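You operate a simulated robot arm through the tools that you are given. There is no shell and no other tool.

Carry out the task below with a simulated robot arm. There is one attempt and no reset: what you move stays moved.

Task
Work one dab of rose tint into the base on the slab till no streaks show.
Fine: at the weighing bench; use the green spatula and put it back; open the tint tub and close it again; leave the other spatula, tub and jars.

Only the result counts: the job must be done as asked and must still hold three seconds after the hand-in. Knocking over, shifting, dropping, spilling or breaking anything else fails it.

Robot
A 7-joint arm with a fingered hand, fixed in place. Base frame: the origin is at the foot of the arm, x ahead of it, y to its left, z up. Lengths are in mm, angles in degrees, forces in N, time in s.
With the tool pointing down near the work surface it reaches from about 220 to 680 mm from the base axis. Its first joint turns from -166.0 to 166.0 degrees. Payload 4 kg.
The tool frame sits at the grasp point between the pads (the TCP): z along the fingers, y along the line on which they close. The tips reach 26 mm beyond it. The gripper opens to 156 mm. The gripper's body begins 73 mm behind the TCP. The gripper is a hand of 4 fingers: y runs from the thumb to the fingers, the wrist lies at [0, 0, -239] in the tool frame.
Orientation is told as [roll, pitch, yaw] about the base's x, y, z axes, in that order, counted from this pose: with the fingers straight down and closing along the base's y, the tool's x points along the base's -x, its y along +y and its z along -z.

Tools
- The arm moves only by the tool step_arm. Its argument "moves" is a list of rows, each a list of 6 numbers: the shift along the base's x, y, z in units of 400 mm (1.0 is 400 mm), then the turn, a rotation vector about the base's x, y, z in units of 180 degrees (1.0 is 180 degrees). In form: [[tx, ty, tz, wx, wy, wz], ...]. A call has 1 to 20 rows; each row is the pose to reach, as a shift and turn from the pose commanded when the call began. A call with a number of a shift or a turn outside -1 to 1 is refused whole. Rows are played at 5 a second. More than 50 mm and 8.6 degrees between two rows, and nothing of the call is played. A pose out of reach is approached as far as the arm can. The call stops where the force on the tool passes 90 N (or 10 N more than at its start, if that is more) or the arm is blocked; 0.2 s more then pass. In this call time passes only in rows, and 0.2 s behind the last. The reply holds the time, the measured pose of the TCP, the force on the tool along the base axes, the opening and the grip force, in the units named above and with some noise, with the torque about the TCP (base axes, N m) and any sound that the robot's microphone picked up.
- Cameras (640 x 400 px; columns grow to the right, rows downward): "scene" is fixed at [220.5, -649.2, 1494.1]; the picture's right is [0.80, -0.60, 0.00], its down [-0.33, -0.43, -0.84] and it looks along [0.51, 0.67, -0.54] (base axes); focal length 349 px, centre (320, 200). "wrist" rides on the gripper at [58, -58, -91] in the tool frame; the picture's right is [0.71, 0.71, 0.00], its down [-0.53, 0.53, -0.67] and it looks along [-0.47, 0.47, 0.74] (tool axes); focal length 265 px, centre (320, 200). There is no depth. A picture from a camera that has moved, and an enlarged one, comes with that camera's place and axes in the base frame and with its lens.
- camera(camera): a new picture of that camera. No time passes.
- set_fingers(finger1, finger2, finger3, thumb_bend): sets how far each is bent, from 0 (flat) to 1 (curled in); at 0.3 the hand is open as for a grip, at 0.7 the pads meet at the TCP. One left out holds its place. A second passes; each finger stops where it meets its share of the squeeze, and holds until it gets a number again. It is the only way to open and close the hand. It gives what a move gives, with no picture; readings hold the bend of each and the force on the fingers (four entries, about 0 where the hand has none), thumb and palm.
- enlarge(camera, box): a new picture of the part [left, top, right, bottom] of that camera's present view, enlarged. No time passes.
- finish_job(): hands the job in; it is judged then, once.

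Places have to be worked out from the pictures, the camera data and where the tool is seen. Open the gripper and draw the arm clear of the work before you hand the job in, unless the task says otherwise.

The tools are called after "Request:" as a command line: name --pt "numbers of a row" for each row, then --argument value for the rest, lists and objects as JSON in quotes. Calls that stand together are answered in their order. step_arm: Moves the arm, as the interface text tells. Its arguments: {"type":"object","properties":{"moves":{"type":"array","items":{"type":"array","items":{"type":"number"}}}},"required":["moves"]} The other tools are called the same way: set_fingers (finger1, finger2, finger3, thumb_bend) moves the fingers one by one; camera (camera) takes a picture; enlarge (camera, box) takes an enlarged picture of a part of a camera's view; finish_job () hands the job in.

At the start:

```text
time: 0.0
tcp_pos: [334.2, -6.7, 1254.2]
orientation: [0.0, 0.0, -0.1]
wrist_force: [-0.4, -0.3, 0.0]
wrist_torque: [-0.02, 0.01, -0.01]
grip_width: 155.6
grasp_force: 0.1
shape: jaw
bend: [0.3, 0.3, 0.3, 0.3]
finger forces: [0.1, 0.0, 0.0, 0.0, 0.0, 0.1]
```

scene: 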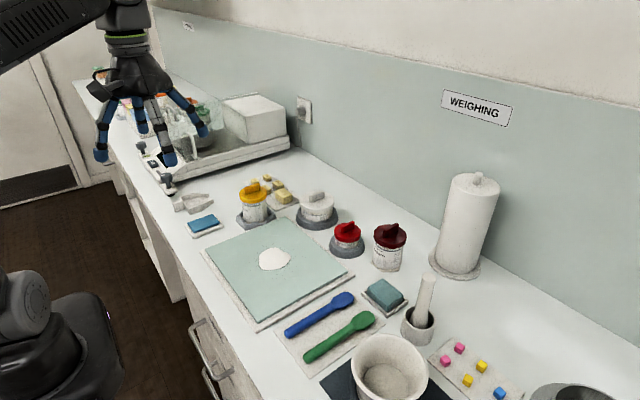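
wrist: 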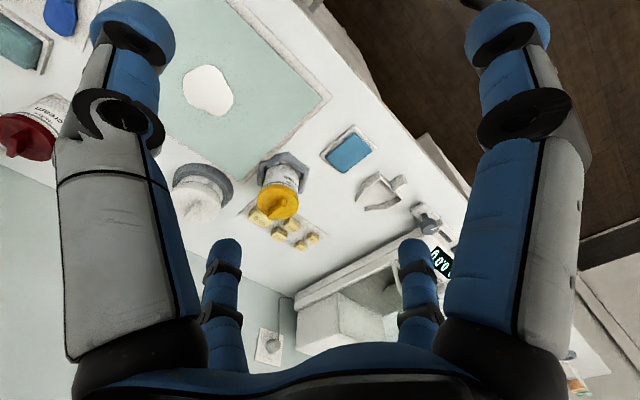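

I'll first look closely at the bench from both cameras to find the tubs, labels and spatulas.

Request:
enlarge --camera "scene" --box '[180, 160, 440, 322]'

Request:
enlarge --camera "scene" --box '[320, 180, 420, 280]'

Request:
enlarge --camera "scene" --box '[220, 160, 340, 240]'

Request:
enlarge --camera "scene" --box '[260, 270, 420, 370]'

Request:
enlarge --camera "wrist" --box '[0, 0, 320, 200]'

```text
2.46 times, centred on (310, 241) of scene
camera zoom: at [220.5, -649.2, 1494.1], right [0.8, -0.6, 0.0], down [-0.33, -0.43, -0.84], along [0.51, 0.67, -0.54], focal length 859 px, centre (345, 99)
```

zoom: 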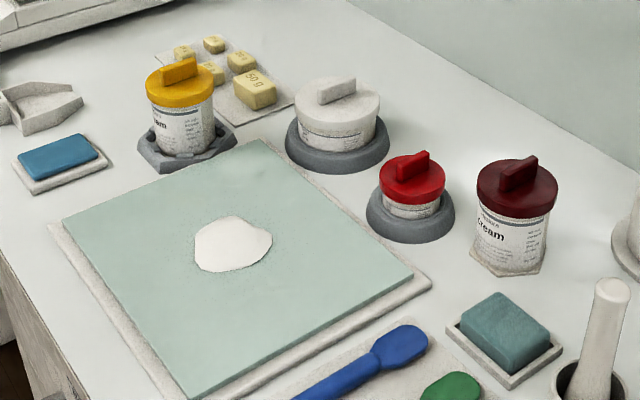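

```text
4.00 times, centred on (370, 230) of scene
camera zoom: at [220.5, -649.2, 1494.1], right [0.8, -0.6, 0.0], down [-0.33, -0.43, -0.84], along [0.51, 0.67, -0.54], focal length 1395 px, centre (120, 80)
```

zoom: 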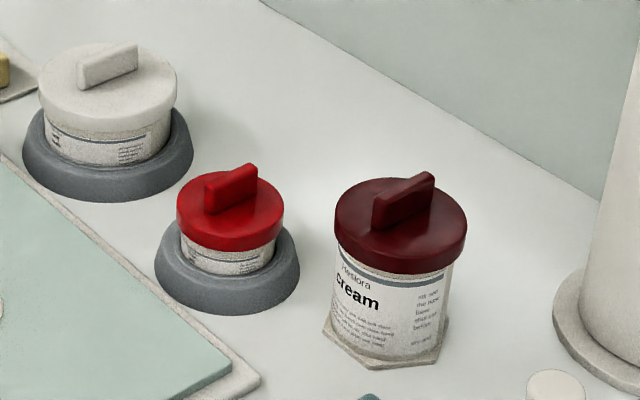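

```text
5.00 times, centred on (280, 200) of scene
camera zoom: at [220.5, -649.2, 1494.1], right [0.8, -0.6, 0.0], down [-0.33, -0.43, -0.84], along [0.51, 0.67, -0.54], focal length 1744 px, centre (520, 200)
```

zoom: 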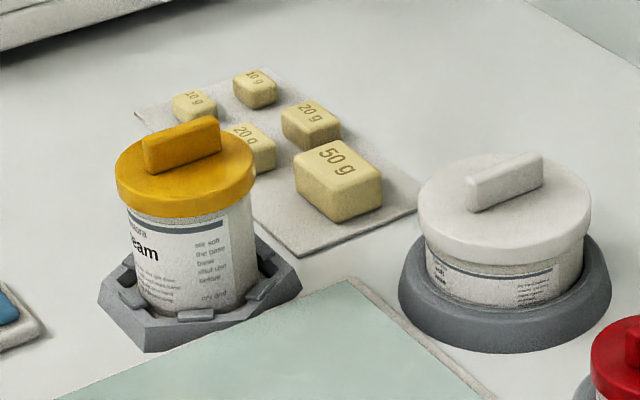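

```text
4.00 times, centred on (340, 320) of scene
camera zoom: at [220.5, -649.2, 1494.1], right [0.8, -0.6, 0.0], down [-0.33, -0.43, -0.84], along [0.51, 0.67, -0.54], focal length 1395 px, centre (240, -280)
```

zoom: 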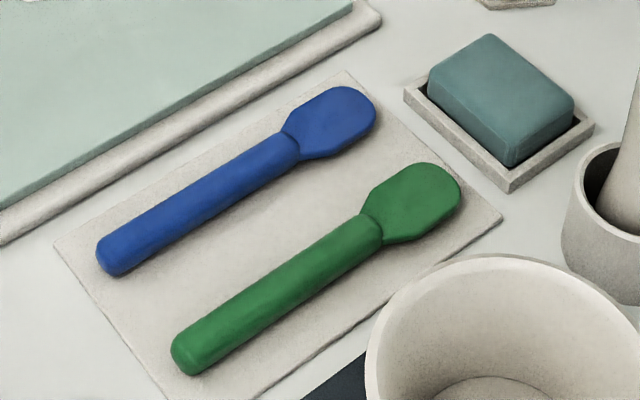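

```text
2.00 times, centred on (160, 100) of wrist
camera zoom: at [277.6, -64.9, 1345.2], right [-0.71, 0.71, 0.0], down [0.53, 0.53, 0.67], along [0.47, 0.47, -0.74], focal length 531 px, centre (640, 400)
```

zoom: 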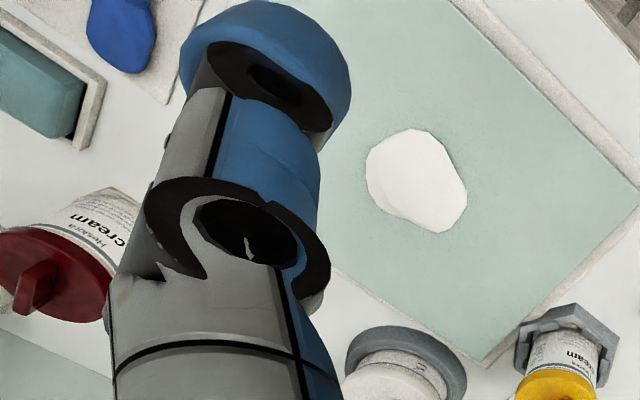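

The bench top appears to be near z≈900–915. The low tubs (red and white lids) stand around x≈695, and the green spatula lies along x at y≈-335. I'll move the hand above the red tub, staying high, so the wrist camera can read the labels.

Request:
step_arm --pt "0.06 -0.06 -0.03 0 0 0" --pt "0.12 -0.12 -0.06 0 0 0" --pt "0.18 -0.18 -0.09 0 0 0" --pt "0.24 -0.24 -0.12 0 0 0" --pt "0.3 -0.3 -0.16 0 0 0" --pt "0.36 -0.36 -0.2 0 0 0" --pt "0.42 -0.42 -0.24 0 0 0" --pt "0.48 -0.48 -0.28 0 0 0" --pt "0.54 -0.54 -0.32 0 0 0" --pt "0.6 -0.58 -0.36 0 0 0"

Request:
camera --camera "wrist"

Request:
camera --camera "scene"

```text
time: 2.2
tcp_pos: [574.9, -238.3, 1107.7]
orientation: [0.0, 0.0, -0.1]
wrist_force: [-0.2, 0.1, 0.3]
wrist_torque: [0.02, -0.03, -0.03]
grip_width: 155.8
grasp_force: 0.0
shape: jaw
bend: [0.3, 0.3, 0.3, 0.3]
finger forces: [0.0, 0.0, 0.0, 0.0, 0.0, 0.1]
```

```text
taken
camera wrist: at [517.3, -297.8, 1198.8], right [-0.71, 0.71, 0.0], down [0.53, 0.53, 0.67], along [0.47, 0.47, -0.74], focal length 265 px, centre (320, 200)
```

wrist: 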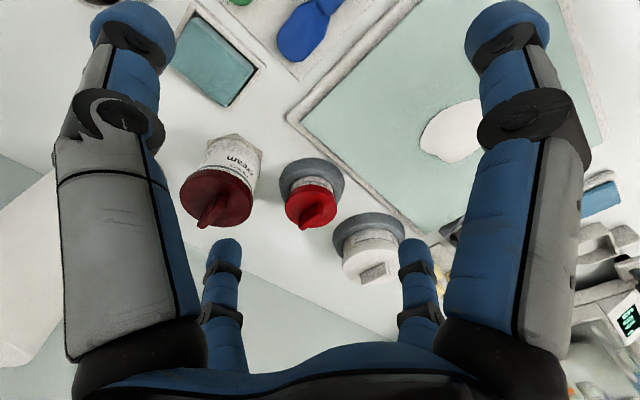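

```text
taken
```

scene: 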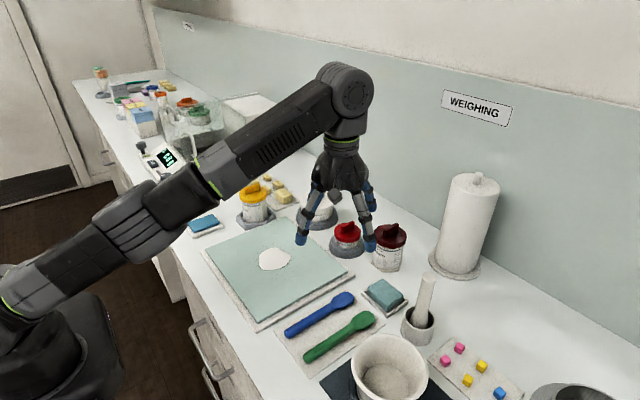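

The wrist view shows the red and white tubs beside the dark red jar. I'll enlarge to read the labels and pin down positions.

Request:
enlarge --camera "wrist" --box '[170, 120, 426, 280]'

Request:
enlarge --camera "wrist" --box '[260, 140, 360, 240]'

Request:
enlarge --camera "wrist" --box '[320, 190, 420, 290]'

```text
2.50 times, centred on (298, 200) of wrist
camera zoom: at [517.3, -297.8, 1198.8], right [-0.71, 0.71, 0.0], down [0.53, 0.53, 0.67], along [0.47, 0.47, -0.74], focal length 664 px, centre (375, 200)
```

zoom: 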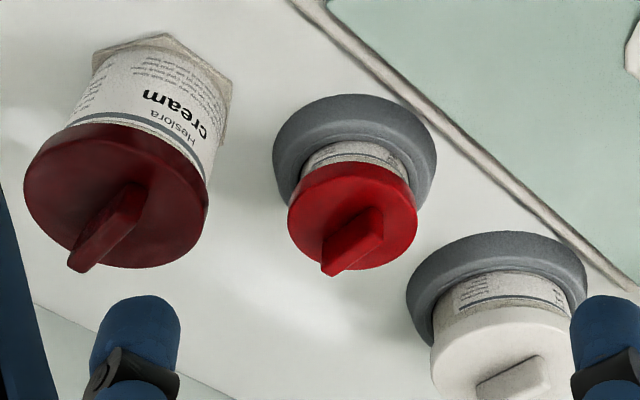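

```text
4.00 times, centred on (310, 190) of wrist
camera zoom: at [517.3, -297.8, 1198.8], right [-0.71, 0.71, 0.0], down [0.53, 0.53, 0.67], along [0.47, 0.47, -0.74], focal length 1062 px, centre (360, 240)
```

zoom: 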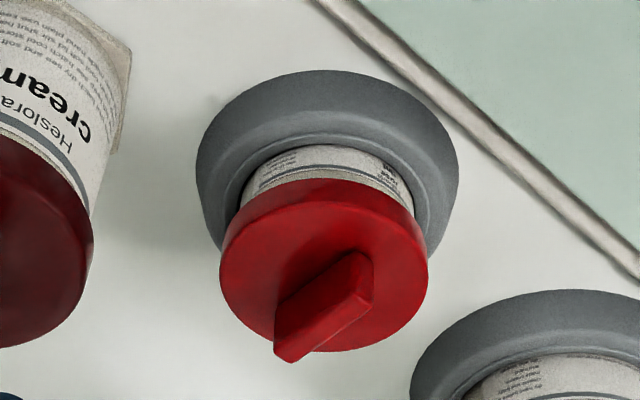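

```text
4.00 times, centred on (370, 240) of wrist
camera zoom: at [517.3, -297.8, 1198.8], right [-0.71, 0.71, 0.0], down [0.53, 0.53, 0.67], along [0.47, 0.47, -0.74], focal length 1062 px, centre (120, 40)
```

zoom: 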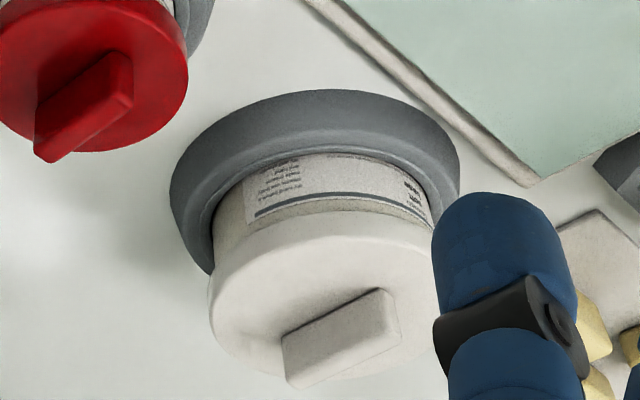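

The two tall jars read "Heslora cream". The tub titles face the robot side, so I'll yaw −45° and look along +x from a new viewpoint.

Request:
step_arm --pt "0.01 0.04 -0.01 0 0 -0.042" --pt "0.02 0.08 -0.02 0 0 -0.084" --pt "0.03 0.12 -0.03 0 0 -0.126" --pt "0.04 0.17 -0.05 0 0 -0.168" --pt "0.05 0.21 -0.06 0 0 -0.21" --pt "0.06 0.25 -0.075 0 0 -0.25"

Request:
camera --camera "wrist"

Request:
enlarge --camera "wrist" --box '[220, 120, 420, 245]'

```text
time: 3.6
tcp_pos: [598.6, -138.7, 1079.7]
orientation: [0.0, -0.1, -45.3]
wrist_force: [-0.1, -0.3, 0.3]
wrist_torque: [-0.01, 0.0, -0.01]
grip_width: 155.8
grasp_force: 0.0
shape: jaw
bend: [0.3, 0.3, 0.3, 0.3]
finger forces: [0.0, 0.0, 0.0, 0.0, 0.0, 0.0]
```

```text
taken
camera wrist: at [517.3, -139.1, 1171.7], right [0.0, 1.0, 0.0], down [0.74, 0.0, 0.67], along [0.67, 0.0, -0.74], focal length 265 px, centre (320, 200)
```

wrist: 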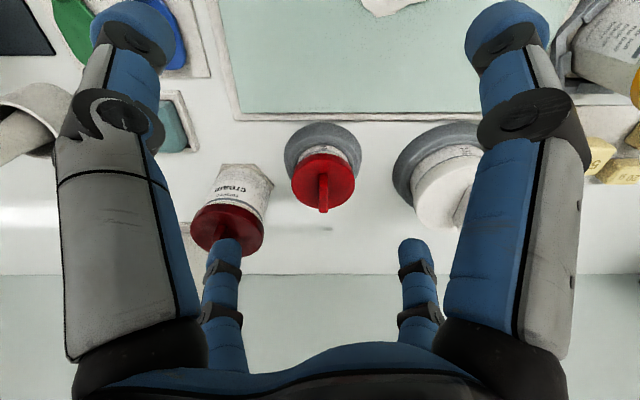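

```text
3.20 times, centred on (320, 182) of wrist
camera zoom: at [517.3, -139.1, 1171.7], right [0.0, 1.0, 0.0], down [0.74, 0.0, 0.67], along [0.67, 0.0, -0.74], focal length 849 px, centre (320, 256)
```

zoom: 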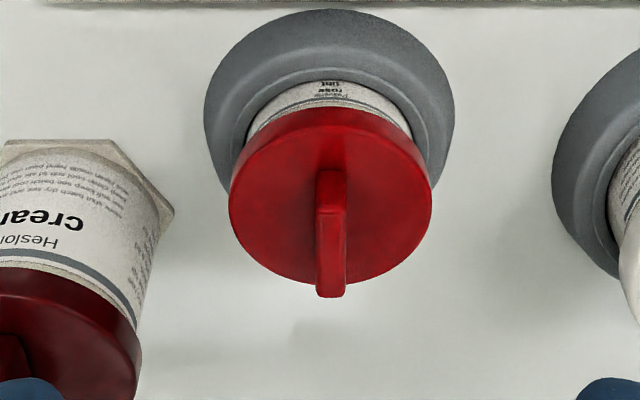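

The red tub's label seems to end in "rose tint"; I'll zoom in to confirm and check the white tub too.

Request:
enlarge --camera "wrist" --box '[304, 140, 344, 165]'

Request:
enlarge --camera "wrist" --box '[380, 115, 490, 235]'

Request:
enlarge --camera "wrist" --box '[190, 0, 500, 130]'

```text
16.00 times, centred on (324, 152) of wrist
camera zoom: at [517.3, -139.1, 1171.7], right [0.0, 1.0, 0.0], down [0.74, 0.0, 0.67], along [0.67, 0.0, -0.74], focal length 4246 px, centre (256, 960)
```

zoom: 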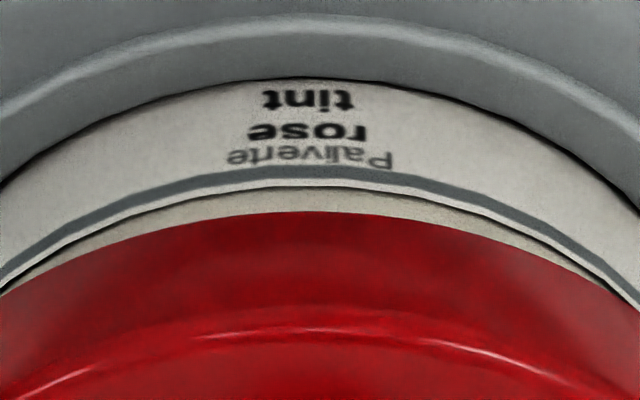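

```text
3.33 times, centred on (435, 175) of wrist
camera zoom: at [517.3, -139.1, 1171.7], right [0.0, 1.0, 0.0], down [0.74, 0.0, 0.67], along [0.67, 0.0, -0.74], focal length 885 px, centre (-63, 283)
```

zoom: 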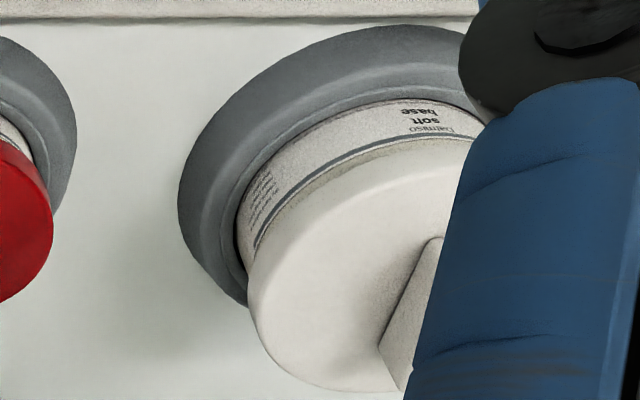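

```text
2.06 times, centred on (345, 65) of wrist
camera zoom: at [517.3, -139.1, 1171.7], right [0.0, 1.0, 0.0], down [0.74, 0.0, 0.67], along [0.67, 0.0, -0.74], focal length 548 px, centre (268, 479)
```

zoom: 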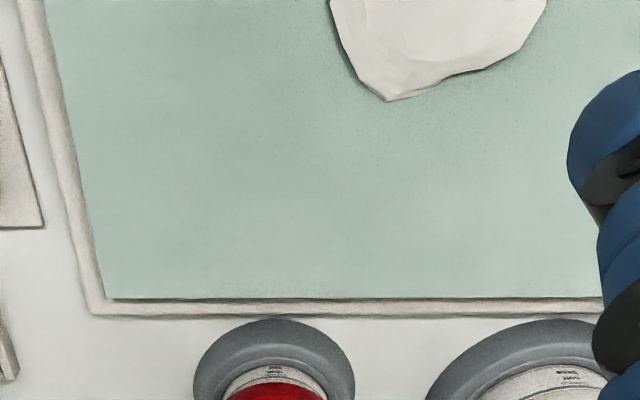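

Red is "Paliverte rose tint" and white is "soft base". Triangulating puts the red lid top at about (698, −135, 949), roughly 71 mm across. Before using the hand, I'll learn finger behaviour here in free air.

Request:
set_fingers --finger1 0.0 --finger2 0.5 --finger3 0.3 --thumb_bend 0.5

Request:
camera --camera "wrist"

Request:
enlarge --camera "scene" --box '[260, 110, 440, 260]'

```text
time: 4.6
tcp_pos: [599.0, -138.5, 1081.5]
orientation: [0.1, -0.1, -45.0]
wrist_force: [0.3, 0.8, -0.4]
wrist_torque: [-0.04, -0.01, 0.02]
grip_width: 112.0
grasp_force: 0.1
shape: fingers
bend: [0.01, 0.5, 0.3, 0.5]
finger forces: [0.0, 0.1, 0.0, 0.1, 0.0, 0.1]
```

```text
taken
camera wrist: at [517.2, -139.5, 1171.6], right [0.0, 1.0, 0.0], down [0.74, 0.0, 0.67], along [0.67, 0.0, -0.74], focal length 265 px, centre (320, 200)
```

wrist: 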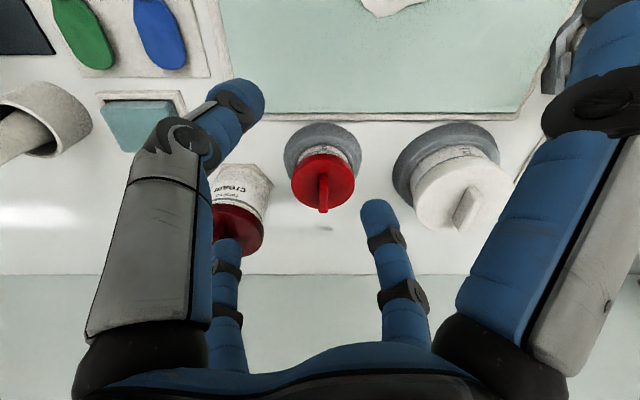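

```text
2.67 times, centred on (350, 185) of scene
camera zoom: at [220.5, -649.2, 1494.1], right [0.8, -0.6, 0.0], down [-0.33, -0.43, -0.84], along [0.51, 0.67, -0.54], focal length 930 px, centre (240, 240)
```

zoom: 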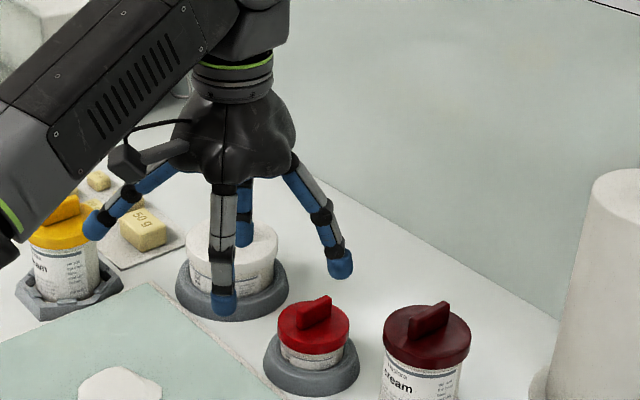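

Finger map: thumb is at tool −y, finger2 opposite it, finger1 at +x and finger3 at −x. The lid needs a clear place to lie, so I'll pull back and look at the front strip of bench and at the base on the slab.

Request:
set_fingers --finger1 0.3 --finger2 0.3 --finger3 0.3 --thumb_bend 0.3

Request:
step_arm --pt "-0.1 0.02 0.01 0 0 0" --pt "-0.2 0.04 0.02 0 0 0" --pt "-0.3 0.06 0.03 0 0 0" --pt "-0.4 0.08 0.03 0 0 0" --pt "-0.5 0.1 0.03 0 0 0" --pt "-0.6 0.12 0.03 0 0 0" --pt "-0.7 0.14 0.03 0 0 0" --pt "-0.77 0.147 0.03 0 0 0"

Request:
camera --camera "wrist"

Request:
camera --camera "scene"

```text
time: 5.6
tcp_pos: [597.9, -137.7, 1080.2]
orientation: [0.0, 0.0, -45.1]
wrist_force: [-0.2, -0.5, -0.8]
wrist_torque: [0.01, -0.01, 0.01]
grip_width: 107.0
grasp_force: 0.0
shape: fingers
bend: [0.3, 0.3, 0.3, 0.3]
finger forces: [0.1, 0.0, 0.0, 0.0, 0.1, 0.0]
```

```text
time: 7.4
tcp_pos: [291.0, -80.7, 1093.7]
orientation: [0.0, 0.0, -45.0]
wrist_force: [0.4, -0.1, -0.1]
wrist_torque: [-0.03, -0.01, 0.01]
grip_width: 106.8
grasp_force: 0.0
shape: fingers
bend: [0.3, 0.3, 0.3, 0.3]
finger forces: [0.0, 0.0, 0.1, 0.1, 0.0, 0.1]
```

```text
taken
camera wrist: at [210.4, -80.7, 1185.0], right [0.0, 1.0, 0.0], down [0.74, 0.0, 0.67], along [0.67, 0.0, -0.74], focal length 265 px, centre (320, 200)
```

wrist: 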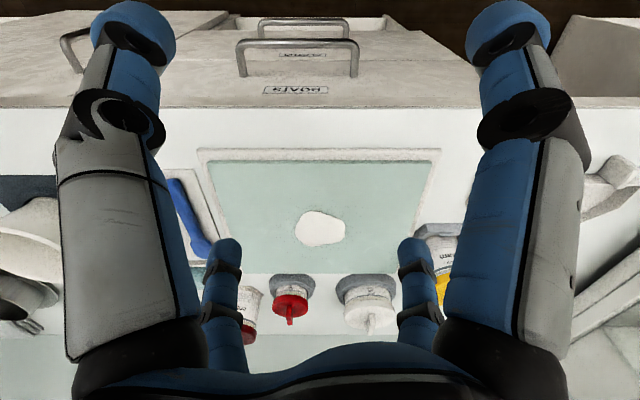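

```text
taken
```

scene: 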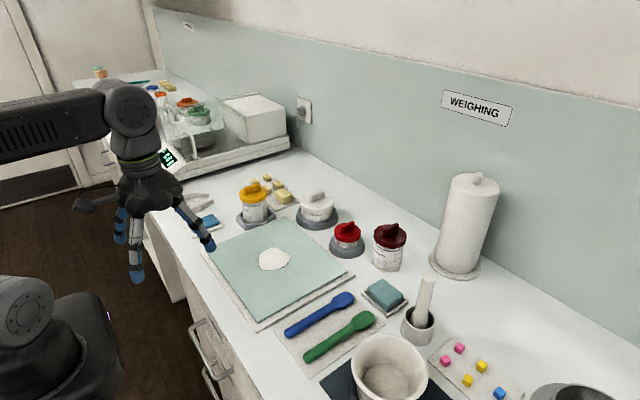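

The strip in front of the slab is only about 54 mm deep, but the front-left corner near (370, 110) is clear, between the slab and the blue sponge tray. Now I'll go above the red tub at yaw −25°, which keeps the fingers between its neighbours, and check that I can reach it.

Request:
step_arm --pt "0.1 -0.015 0 0 0 0.012" --pt "0.2 -0.03 0 0 0 0.024" --pt "0.3 -0.045 0 0 0 0.036" --pt "0.4 -0.06 0 0 0 0.048" --pt "0.5 -0.075 -0.01 0 0 0.06" --pt "0.6 -0.09 -0.02 0 0 0.072" --pt "0.7 -0.105 -0.03 0 0 0.084" --pt "0.8 -0.12 -0.04 0 0 0.096" --pt "0.9 -0.13 -0.06 0 0 0.108" --pt "1.0 -0.1375 -0.08 0 0 0.111"

Request:
camera --camera "wrist"

```text
time: 9.6
tcp_pos: [644.9, -127.2, 1046.4]
orientation: [0.0, 0.0, -25.2]
wrist_force: [0.6, -0.1, 1.2]
wrist_torque: [-0.01, -0.03, 0.02]
grip_width: 107.0
grasp_force: 0.1
shape: fingers
bend: [0.3, 0.3, 0.3, 0.3]
finger forces: [0.0, 0.0, 0.1, 0.0, 0.0, 0.0]
out of reach, approached as far as the arm can: row 9, 10
```

```text
taken
camera wrist: at [569.0, -155.8, 1138.0], right [-0.34, 0.94, 0.0], down [0.7, 0.25, 0.67], along [0.63, 0.23, -0.74], focal length 265 px, centre (320, 200)
```

wrist: 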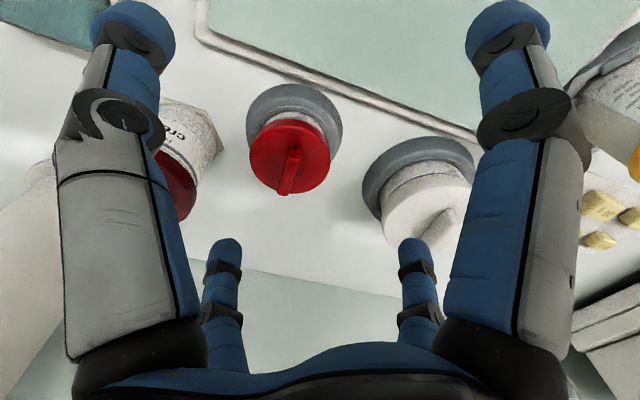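

At full reach with the tool vertical I only get to about 657 mm, so the tub needs an outward tilt. The lid's bar runs along x, so a thumb/finger2 pinch along y still works when tilted about y. I'll back off, yaw to 0 and tilt 16°.

Request:
step_arm --pt "-0.14 0 0.03 0 0 0.03" --pt "-0.14 0 0.06 0 0 0.07" --pt "-0.14 0 0.1 0 0 0.105" --pt "-0.14 0 0.12 0 0 0.139"

Request:
set_fingers --finger1 0.0 --finger2 0.45 --finger3 0.0 --thumb_bend 0.45

Request:
step_arm --pt "0.03 0 0 0 -0.03 0" --pt "0.06 0 0 0 -0.06 0" --pt "0.1 0 -0.02 0 -0.089 0" --pt "0.13 0 -0.05 0 -0.089 0"

Request:
camera --camera "wrist"

Request:
camera --camera "scene"

```text
refused: row 1 steps farther than a row can; nothing moved
```

```text
time: 10.6
tcp_pos: [646.2, -126.6, 1046.9]
orientation: [0.0, 0.1, -25.1]
wrist_force: [0.8, 0.5, 0.0]
wrist_torque: [-0.04, 0.0, -0.02]
grip_width: 116.1
grasp_force: 0.1
shape: fingers
bend: [0.01, 0.45, 0.01, 0.45]
finger forces: [0.0, 0.0, 0.0, 0.0, 0.0, 0.0]
```

```text
time: 11.6
tcp_pos: [698.6, -127.3, 1023.8]
orientation: [7.0, -14.7, -25.9]
wrist_force: [0.6, 0.0, 0.4]
wrist_torque: [0.06, -0.02, 0.03]
grip_width: 115.9
grasp_force: 0.1
shape: fingers
bend: [0.01, 0.45, 0.01, 0.45]
finger forces: [0.1, 0.0, 0.0, 0.1, 0.0, 0.0]
```

```text
taken
camera wrist: at [600.4, -156.9, 1089.7], right [-0.33, 0.94, -0.09], down [0.49, 0.25, 0.84], along [0.81, 0.23, -0.54], focal length 265 px, centre (320, 200)
```

wrist: 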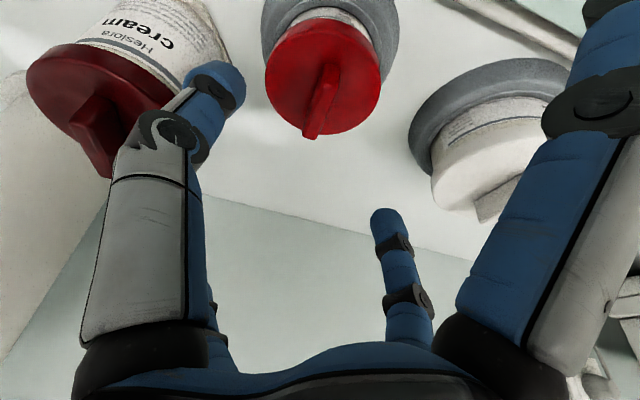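

```text
taken
```

scene: 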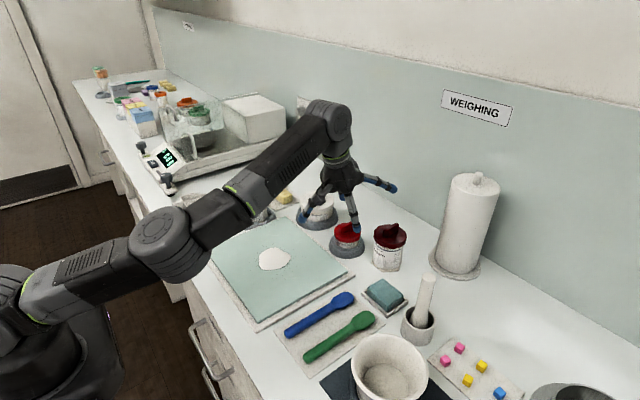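

The first call was refused but the later ones ran, so the hand is now tilted at yaw −25°, above the lid. I'll spin it 25° about its own axis to bring the pinch in line with y, raising slightly.

Request:
step_arm --pt "0 0 0.03 -0.0096 0 0.0334" --pt "-0.005 0 0.05 -0.0192 0 0.0668" --pt "-0.01 0 0.05 -0.0287 0 0.1" --pt "-0.01 0 0.05 -0.0383 0 0.1335"

Request:
camera --camera "wrist"

Request:
enlarge --camera "scene" --box '[290, 150, 430, 290]'

```text
time: 12.6
tcp_pos: [694.2, -127.8, 1043.4]
orientation: [0.0, -16.2, 0.0]
wrist_force: [0.0, -0.6, -0.2]
wrist_torque: [-0.03, -0.01, -0.01]
grip_width: 115.9
grasp_force: 0.0
shape: fingers
bend: [0.01, 0.45, 0.01, 0.45]
finger forces: [0.0, 0.0, 0.0, 0.0, 0.1, 0.0]
```

```text
taken
camera wrist: at [614.0, -186.7, 1115.4], right [-0.68, 0.71, -0.2], down [0.32, 0.53, 0.79], along [0.66, 0.47, -0.58], focal length 265 px, centre (320, 200)
```

wrist: 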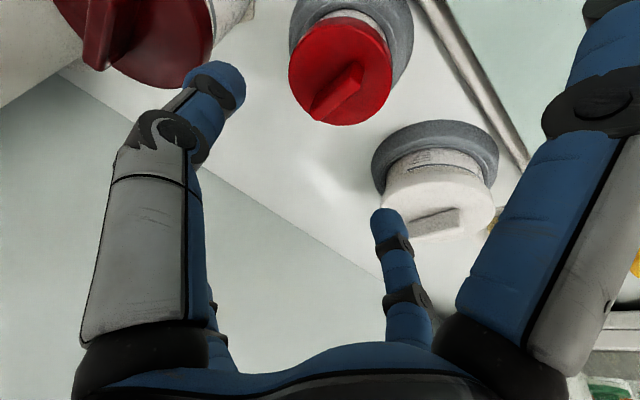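

```text
2.86 times, centred on (360, 220) of scene
camera zoom: at [220.5, -649.2, 1494.1], right [0.8, -0.6, 0.0], down [-0.33, -0.43, -0.84], along [0.51, 0.67, -0.54], focal length 997 px, centre (206, 143)
```

zoom: 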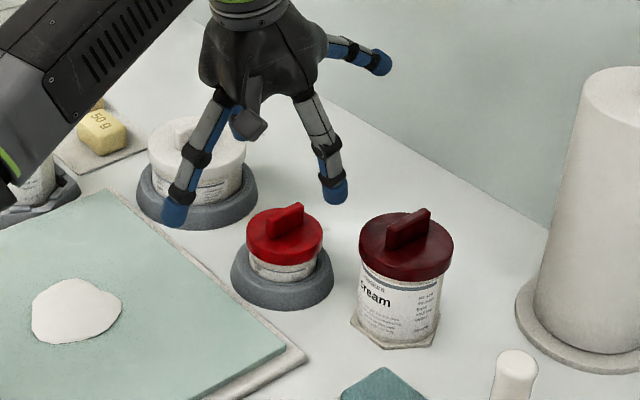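

Orientation is now [0, −16, 0]. I'll enlarge the lid to refine the bar's position before descending.

Request:
enlarge --camera "wrist" --box '[270, 0, 430, 140]'

```text
2.86 times, centred on (350, 70) of wrist
camera zoom: at [614.0, -186.7, 1115.4], right [-0.68, 0.71, -0.2], down [0.32, 0.53, 0.79], along [0.66, 0.47, -0.58], focal length 758 px, centre (234, 571)
```

zoom: 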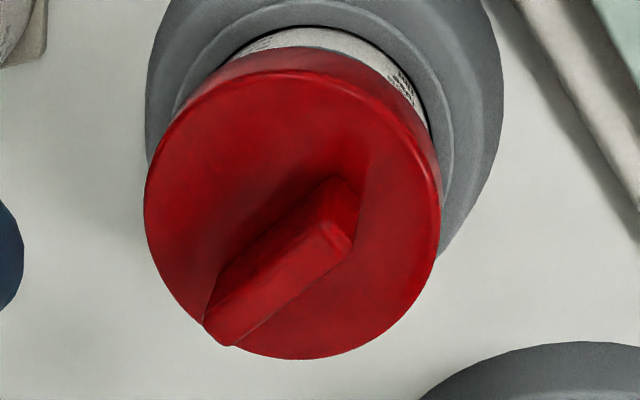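

The bar centre comes out at about (698, −135.5), with its top near z 967. I'll partly close thumb and finger2 to 0.6 up here to see the gap and stay clear of the dark jar.

Request:
set_fingers --finger2 0.6 --thumb_bend 0.6

Request:
camera --camera "wrist"

Request:
enlarge --camera "scene" --box '[290, 150, 430, 290]'

```text
time: 13.6
tcp_pos: [693.8, -128.6, 1043.4]
orientation: [-0.1, -16.0, -0.1]
wrist_force: [-0.6, -0.4, -0.6]
wrist_torque: [0.01, 0.0, -0.03]
grip_width: 105.8
grasp_force: 0.1
shape: fingers
bend: [0.01, 0.6, 0.01, 0.6]
finger forces: [0.0, 0.0, 0.0, 0.0, 0.1, 0.1]
```

```text
taken
camera wrist: at [613.9, -186.7, 1115.1], right [-0.68, 0.71, -0.19], down [0.32, 0.53, 0.79], along [0.66, 0.47, -0.58], focal length 265 px, centre (320, 200)
```

wrist: 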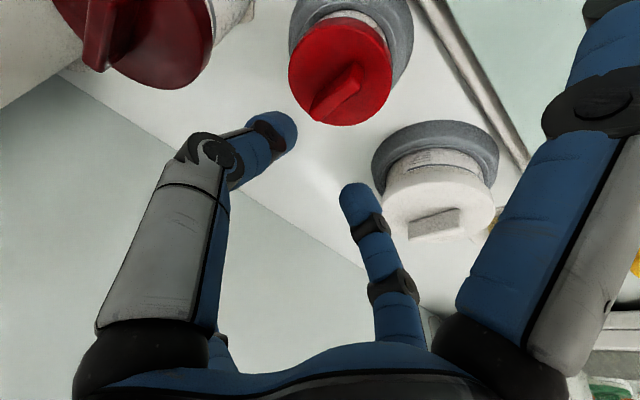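

```text
2.86 times, centred on (360, 220) of scene
camera zoom: at [220.5, -649.2, 1494.1], right [0.8, -0.6, 0.0], down [-0.33, -0.43, -0.84], along [0.51, 0.67, -0.54], focal length 997 px, centre (206, 143)
```

zoom: 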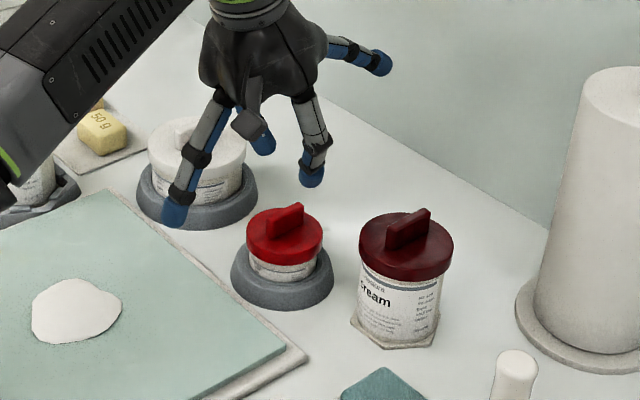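

At bend 0.6 the tips sit about ±28 mm apart and about 29 mm beyond the TCP. I'll descend so the tips stop just above the lid top, straddling the bar.

Request:
step_arm --pt "-0.004 -0.019 -0.04 0 0 0" --pt "-0.004 -0.019 -0.08 0 0 0" --pt "-0.004 -0.019 -0.115 0 0 0" --pt "-0.004 -0.019 -0.144 0 0 0"

Request:
camera --camera "wrist"

Request:
enlarge --camera "scene" --box '[290, 150, 430, 290]'

```text
time: 14.6
tcp_pos: [693.1, -134.2, 985.1]
orientation: [0.0, -16.0, -0.1]
wrist_force: [0.1, 0.1, 0.9]
wrist_torque: [-0.03, 0.01, 0.0]
grip_width: 105.5
grasp_force: 0.8
shape: fingers
bend: [0.01, 0.6, 0.01, 0.6]
finger forces: [0.1, 0.8, 0.0, 0.0, 0.1, 0.0]
```

```text
taken
camera wrist: at [612.4, -194.0, 1057.6], right [-0.68, 0.71, -0.19], down [0.32, 0.53, 0.79], along [0.66, 0.47, -0.58], focal length 265 px, centre (320, 200)
```

wrist: 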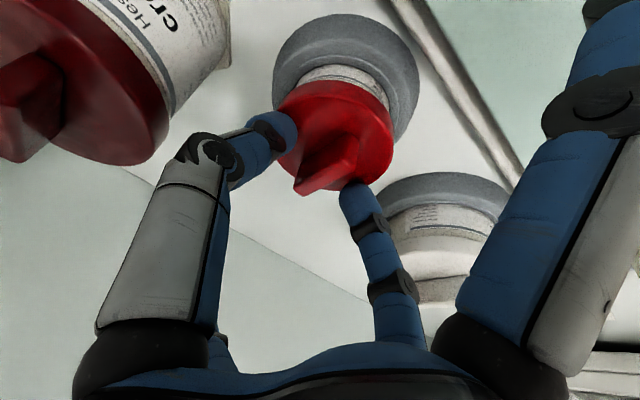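

```text
2.86 times, centred on (360, 220) of scene
camera zoom: at [220.5, -649.2, 1494.1], right [0.8, -0.6, 0.0], down [-0.33, -0.43, -0.84], along [0.51, 0.67, -0.54], focal length 997 px, centre (206, 143)
```

zoom: 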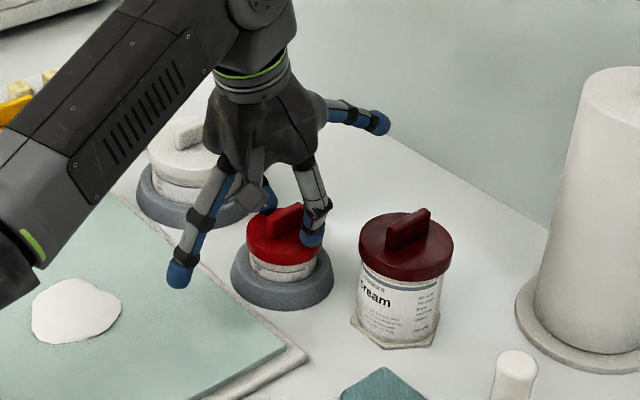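

Finger2's tip just touches the lid (0.8 N), and the bar lies midway between the tips. I'll lift 2 mm and close the pinch.

Request:
step_arm --pt "0 0 0.006 0 0 0"

Request:
set_fingers --finger2 0.78 --thumb_bend 0.78

Request:
camera --camera "wrist"

Request:
enlarge --camera "scene" --box '[310, 190, 390, 260]'

```text
time: 15.0
tcp_pos: [692.6, -136.1, 989.0]
orientation: [0.0, -16.0, 0.0]
wrist_force: [0.9, 0.9, 1.5]
wrist_torque: [0.0, 0.01, 0.01]
grip_width: 105.9
grasp_force: 0.0
shape: fingers
bend: [0.01, 0.6, 0.01, 0.6]
finger forces: [0.0, 0.0, 0.0, 0.1, 0.0, 0.0]
```

```text
time: 16.0
tcp_pos: [692.4, -135.1, 988.8]
orientation: [0.0, -16.1, -0.1]
wrist_force: [-0.1, -0.8, -1.0]
wrist_torque: [0.0, -0.01, 0.0]
grip_width: 101.9
grasp_force: 10.6
shape: fingers
bend: [0.01, 0.72, 0.01, 0.72]
finger forces: [0.1, 11.0, 0.0, 0.0, 10.9, 0.1]
heard: snap
```

```text
taken
camera wrist: at [612.1, -194.4, 1060.4], right [-0.68, 0.71, -0.19], down [0.32, 0.53, 0.79], along [0.66, 0.47, -0.58], focal length 265 px, centre (320, 200)
```

wrist: 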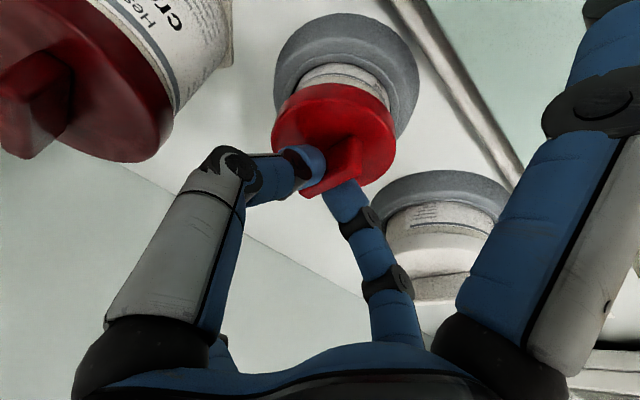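

```text
5.71 times, centred on (350, 225) of scene
camera zoom: at [220.5, -649.2, 1494.1], right [0.8, -0.6, 0.0], down [-0.33, -0.43, -0.84], along [0.51, 0.67, -0.54], focal length 1993 px, centre (149, 57)
```

zoom: 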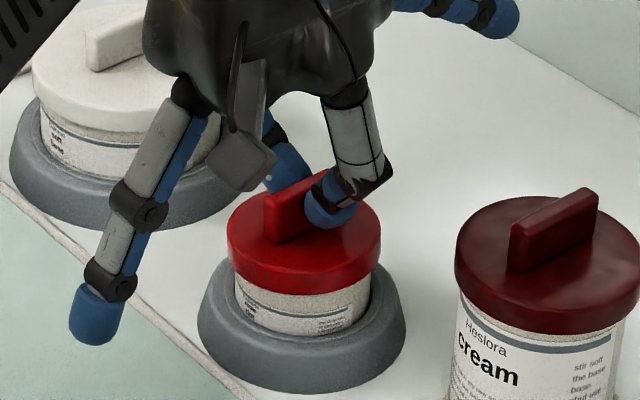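

Both fingers hold the bar at about 11 N, and a snap was heard. I'll pull straight up gently to see whether the lid lifts off.

Request:
step_arm --pt "0 0 0.005 0 0 0" --pt "0 0 0.01 0 0 0" --pt "0 0 0.015 0 0 0" --pt "0 0 0.02 0 0 0"

Request:
enlarge --camera "scene" --box '[310, 190, 390, 260]'

Request:
camera --camera "wrist"

```text
time: 17.0
tcp_pos: [691.7, -134.9, 997.0]
orientation: [0.1, -16.0, -0.1]
wrist_force: [-0.2, -0.7, -0.4]
wrist_torque: [0.02, 0.0, 0.02]
grip_width: 101.7
grasp_force: 11.0
shape: fingers
bend: [0.01, 0.72, 0.01, 0.72]
finger forces: [0.0, 10.8, 0.1, 0.0, 10.9, 0.0]
```

```text
5.71 times, centred on (350, 225) of scene
camera zoom: at [220.5, -649.2, 1494.1], right [0.8, -0.6, 0.0], down [-0.33, -0.43, -0.84], along [0.51, 0.67, -0.54], focal length 1993 px, centre (149, 57)
```

zoom: 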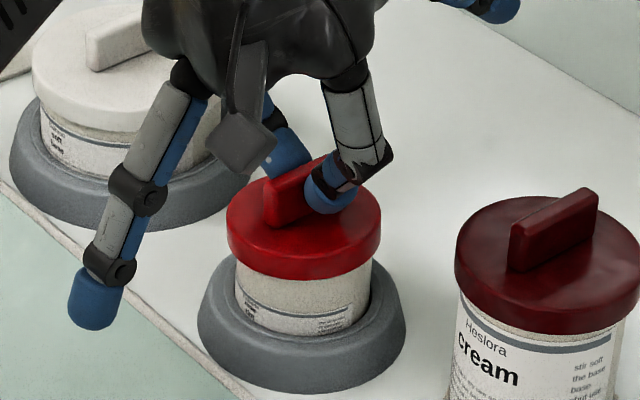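

```text
taken
camera wrist: at [611.9, -194.1, 1068.4], right [-0.68, 0.71, -0.19], down [0.32, 0.53, 0.79], along [0.66, 0.47, -0.58], focal length 265 px, centre (320, 200)
```

wrist: 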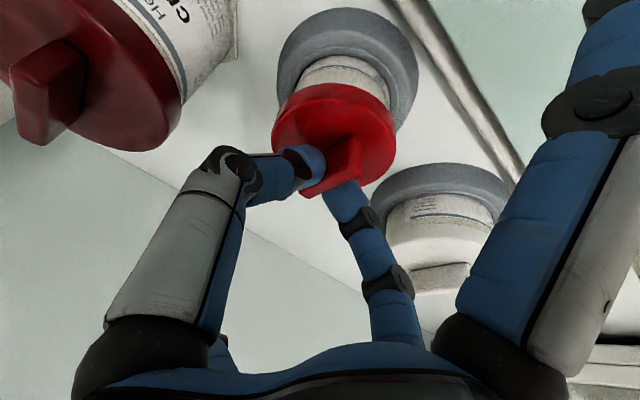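

The lid comes away freely while the tub stays put; it's a snap lid. I'll lift it clear and carry it over the slab to the front-left corner, stopping high to look.

Request:
step_arm --pt "0 0 0.04 0 0 0" --pt "0 0 0.08 0 0 0" --pt "0 0 0.12 0 0 0" --pt "-0.04 0.03 0.15 0 0 0" --pt "-0.1 0.075 0.17 0 0 0" --pt "-0.17 0.127 0.17 0 0 0" --pt "-0.24 0.179 0.17 0 0 0" --pt "-0.31 0.231 0.17 0 0 0" --pt "-0.38 0.283 0.17 0 0 0" --pt "-0.45 0.336 0.17 0 0 0" --pt "-0.52 0.388 0.17 0 0 0" --pt "-0.59 0.44 0.17 0 0 0" --pt "-0.66 0.493 0.17 0 0 0" --pt "-0.73 0.545 0.15 0 0 0" --pt "-0.79 0.59 0.12 0 0 0" --pt "-0.818 0.613 0.1 0 0 0"

Request:
camera --camera "wrist"

Request:
camera --camera "scene"

Request:
enlarge --camera "scene" --box '[130, 150, 290, 300]'

Request:
enlarge --camera "scene" --box '[310, 190, 390, 260]'

```text
time: 20.4
tcp_pos: [365.1, 111.1, 1036.0]
orientation: [0.0, -15.9, 0.0]
wrist_force: [0.4, 0.3, -0.8]
wrist_torque: [-0.02, 0.0, -0.01]
grip_width: 101.4
grasp_force: 10.9
shape: fingers
bend: [0.01, 0.72, 0.01, 0.72]
finger forces: [0.0, 10.9, 0.1, 0.1, 10.7, 0.1]
```

```text
taken
camera wrist: at [285.9, 51.3, 1107.0], right [-0.68, 0.71, -0.19], down [0.32, 0.52, 0.79], along [0.66, 0.47, -0.59], focal length 265 px, centre (320, 200)
```

wrist: 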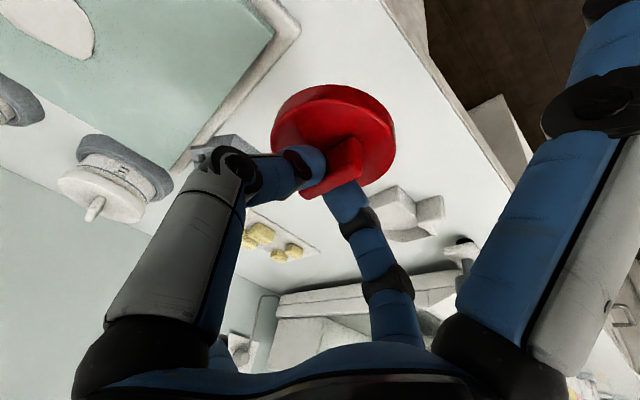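

```text
taken
```

scene: 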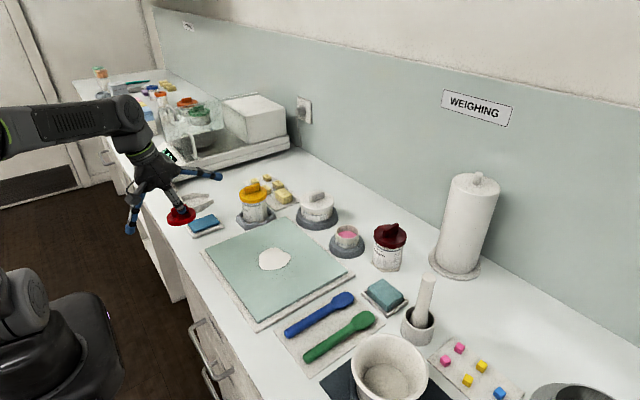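

```text
2.67 times, centred on (210, 225) of scene
camera zoom: at [220.5, -649.2, 1494.1], right [0.8, -0.6, 0.0], down [-0.33, -0.43, -0.84], along [0.51, 0.67, -0.54], focal length 930 px, centre (613, 133)
```

zoom: 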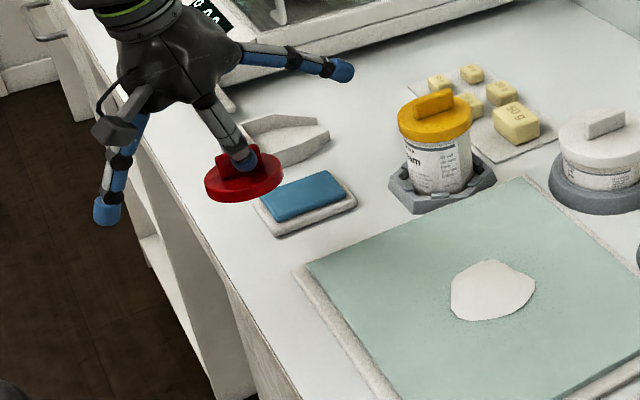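

```text
5.71 times, centred on (350, 225) of scene
camera zoom: at [220.5, -649.2, 1494.1], right [0.8, -0.6, 0.0], down [-0.33, -0.43, -0.84], along [0.51, 0.67, -0.54], focal length 1993 px, centre (149, 57)
```

zoom: 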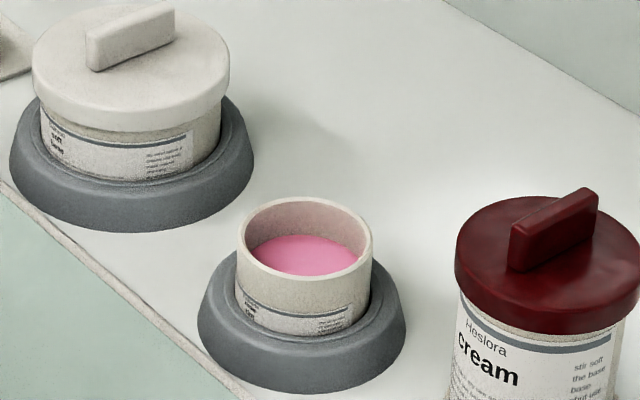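

The tub is open with pink tint inside, and the lid hangs level above the clear spot. I'll lower to just above the bench.

Request:
step_arm --pt "-0.009 -0.004 -0.05 0 0 0" --pt "-0.009 -0.004 -0.1 0 0 0" --pt "-0.009 -0.004 -0.14 0 0 0" --pt "-0.009 -0.004 -0.175 0 0 0"

Request:
enlarge --camera "scene" --box '[140, 190, 260, 300]'

Request:
camera --camera "wrist"

```text
time: 21.4
tcp_pos: [363.7, 108.4, 967.4]
orientation: [0.0, -15.9, -0.1]
wrist_force: [0.2, 0.1, 0.4]
wrist_torque: [0.01, 0.0, 0.01]
grip_width: 101.5
grasp_force: 10.9
shape: fingers
bend: [0.01, 0.72, 0.01, 0.72]
finger forces: [0.0, 10.9, 0.1, 0.1, 10.8, 0.0]
```

```text
3.64 times, centred on (200, 245) of scene
camera zoom: at [220.5, -649.2, 1494.1], right [0.8, -0.6, 0.0], down [-0.33, -0.43, -0.84], along [0.51, 0.67, -0.54], focal length 1268 px, centre (756, 36)
```

zoom: 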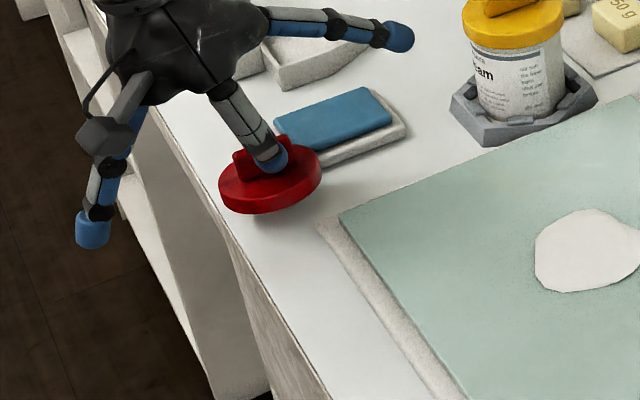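

```text
taken
camera wrist: at [282.8, 49.0, 1039.0], right [-0.68, 0.71, -0.19], down [0.32, 0.53, 0.79], along [0.66, 0.47, -0.58], focal length 265 px, centre (320, 200)
```

wrist: 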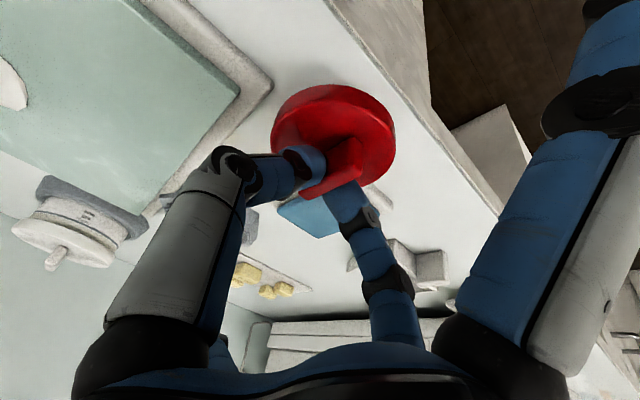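

The lid is still a few millimetres above the bench. I'll lower in small steps and watch for contact.

Request:
step_arm --pt "0 0 -0.008 0 0 0" --pt "0 0 -0.016 0 0 0" --pt "0 0 -0.021 0 0 0" --pt "0 0 -0.026 0 0 0"

Request:
enlarge --camera "scene" --box '[140, 190, 260, 300]'

```text
time: 22.4
tcp_pos: [362.1, 109.6, 957.8]
orientation: [0.1, -16.0, 0.0]
wrist_force: [-1.8, -1.8, 2.3]
wrist_torque: [0.03, -0.06, 0.01]
grip_width: 101.7
grasp_force: 12.3
shape: fingers
bend: [0.01, 0.72, 0.01, 0.72]
finger forces: [0.0, 11.5, 0.0, 0.0, 12.9, 0.1]
```

```text
3.64 times, centred on (200, 245) of scene
camera zoom: at [220.5, -649.2, 1494.1], right [0.8, -0.6, 0.0], down [-0.33, -0.43, -0.84], along [0.51, 0.67, -0.54], focal length 1268 px, centre (756, 36)
```

zoom: 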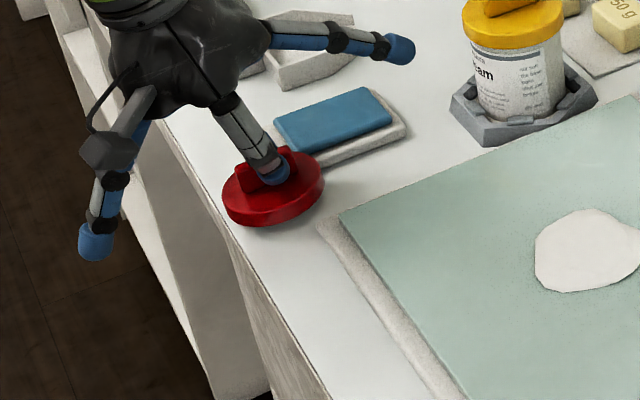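

A small contact force has appeared (about 2 N up, and toward −x, −y). I'll check whether it's the bench or the tray corner before going on.

Request:
enlarge --camera "scene" --box '[190, 215, 240, 260]'

Request:
enlarge --camera "wrist" --box '[190, 40, 430, 240]'

```text
8.89 times, centred on (215, 238) of scene
camera zoom: at [220.5, -649.2, 1494.1], right [0.8, -0.6, 0.0], down [-0.33, -0.43, -0.84], along [0.51, 0.67, -0.54], focal length 3101 px, centre (1253, -133)
```

zoom: 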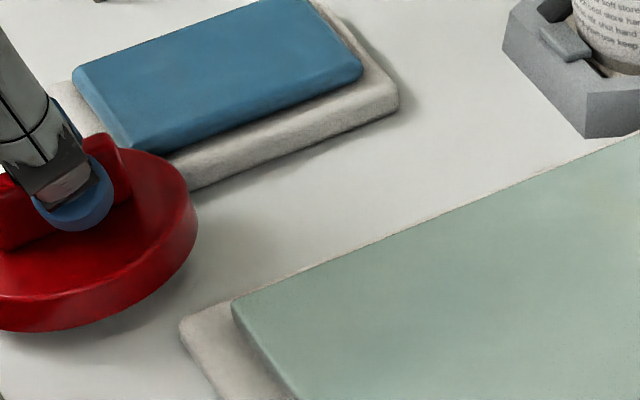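

```text
2.00 times, centred on (310, 140) of wrist
camera zoom: at [282.0, 49.5, 1028.5], right [-0.68, 0.71, -0.19], down [0.32, 0.52, 0.79], along [0.66, 0.47, -0.58], focal length 531 px, centre (340, 320)
```

zoom: 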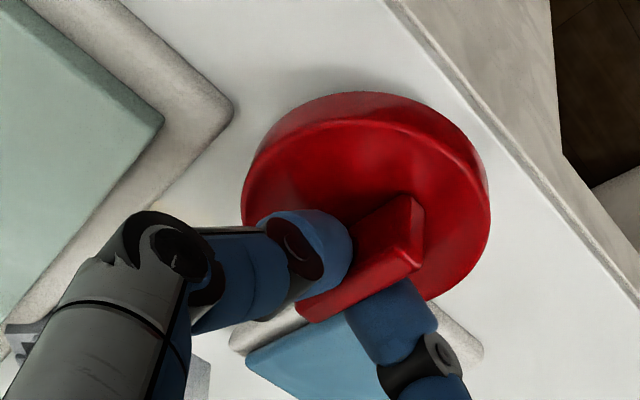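

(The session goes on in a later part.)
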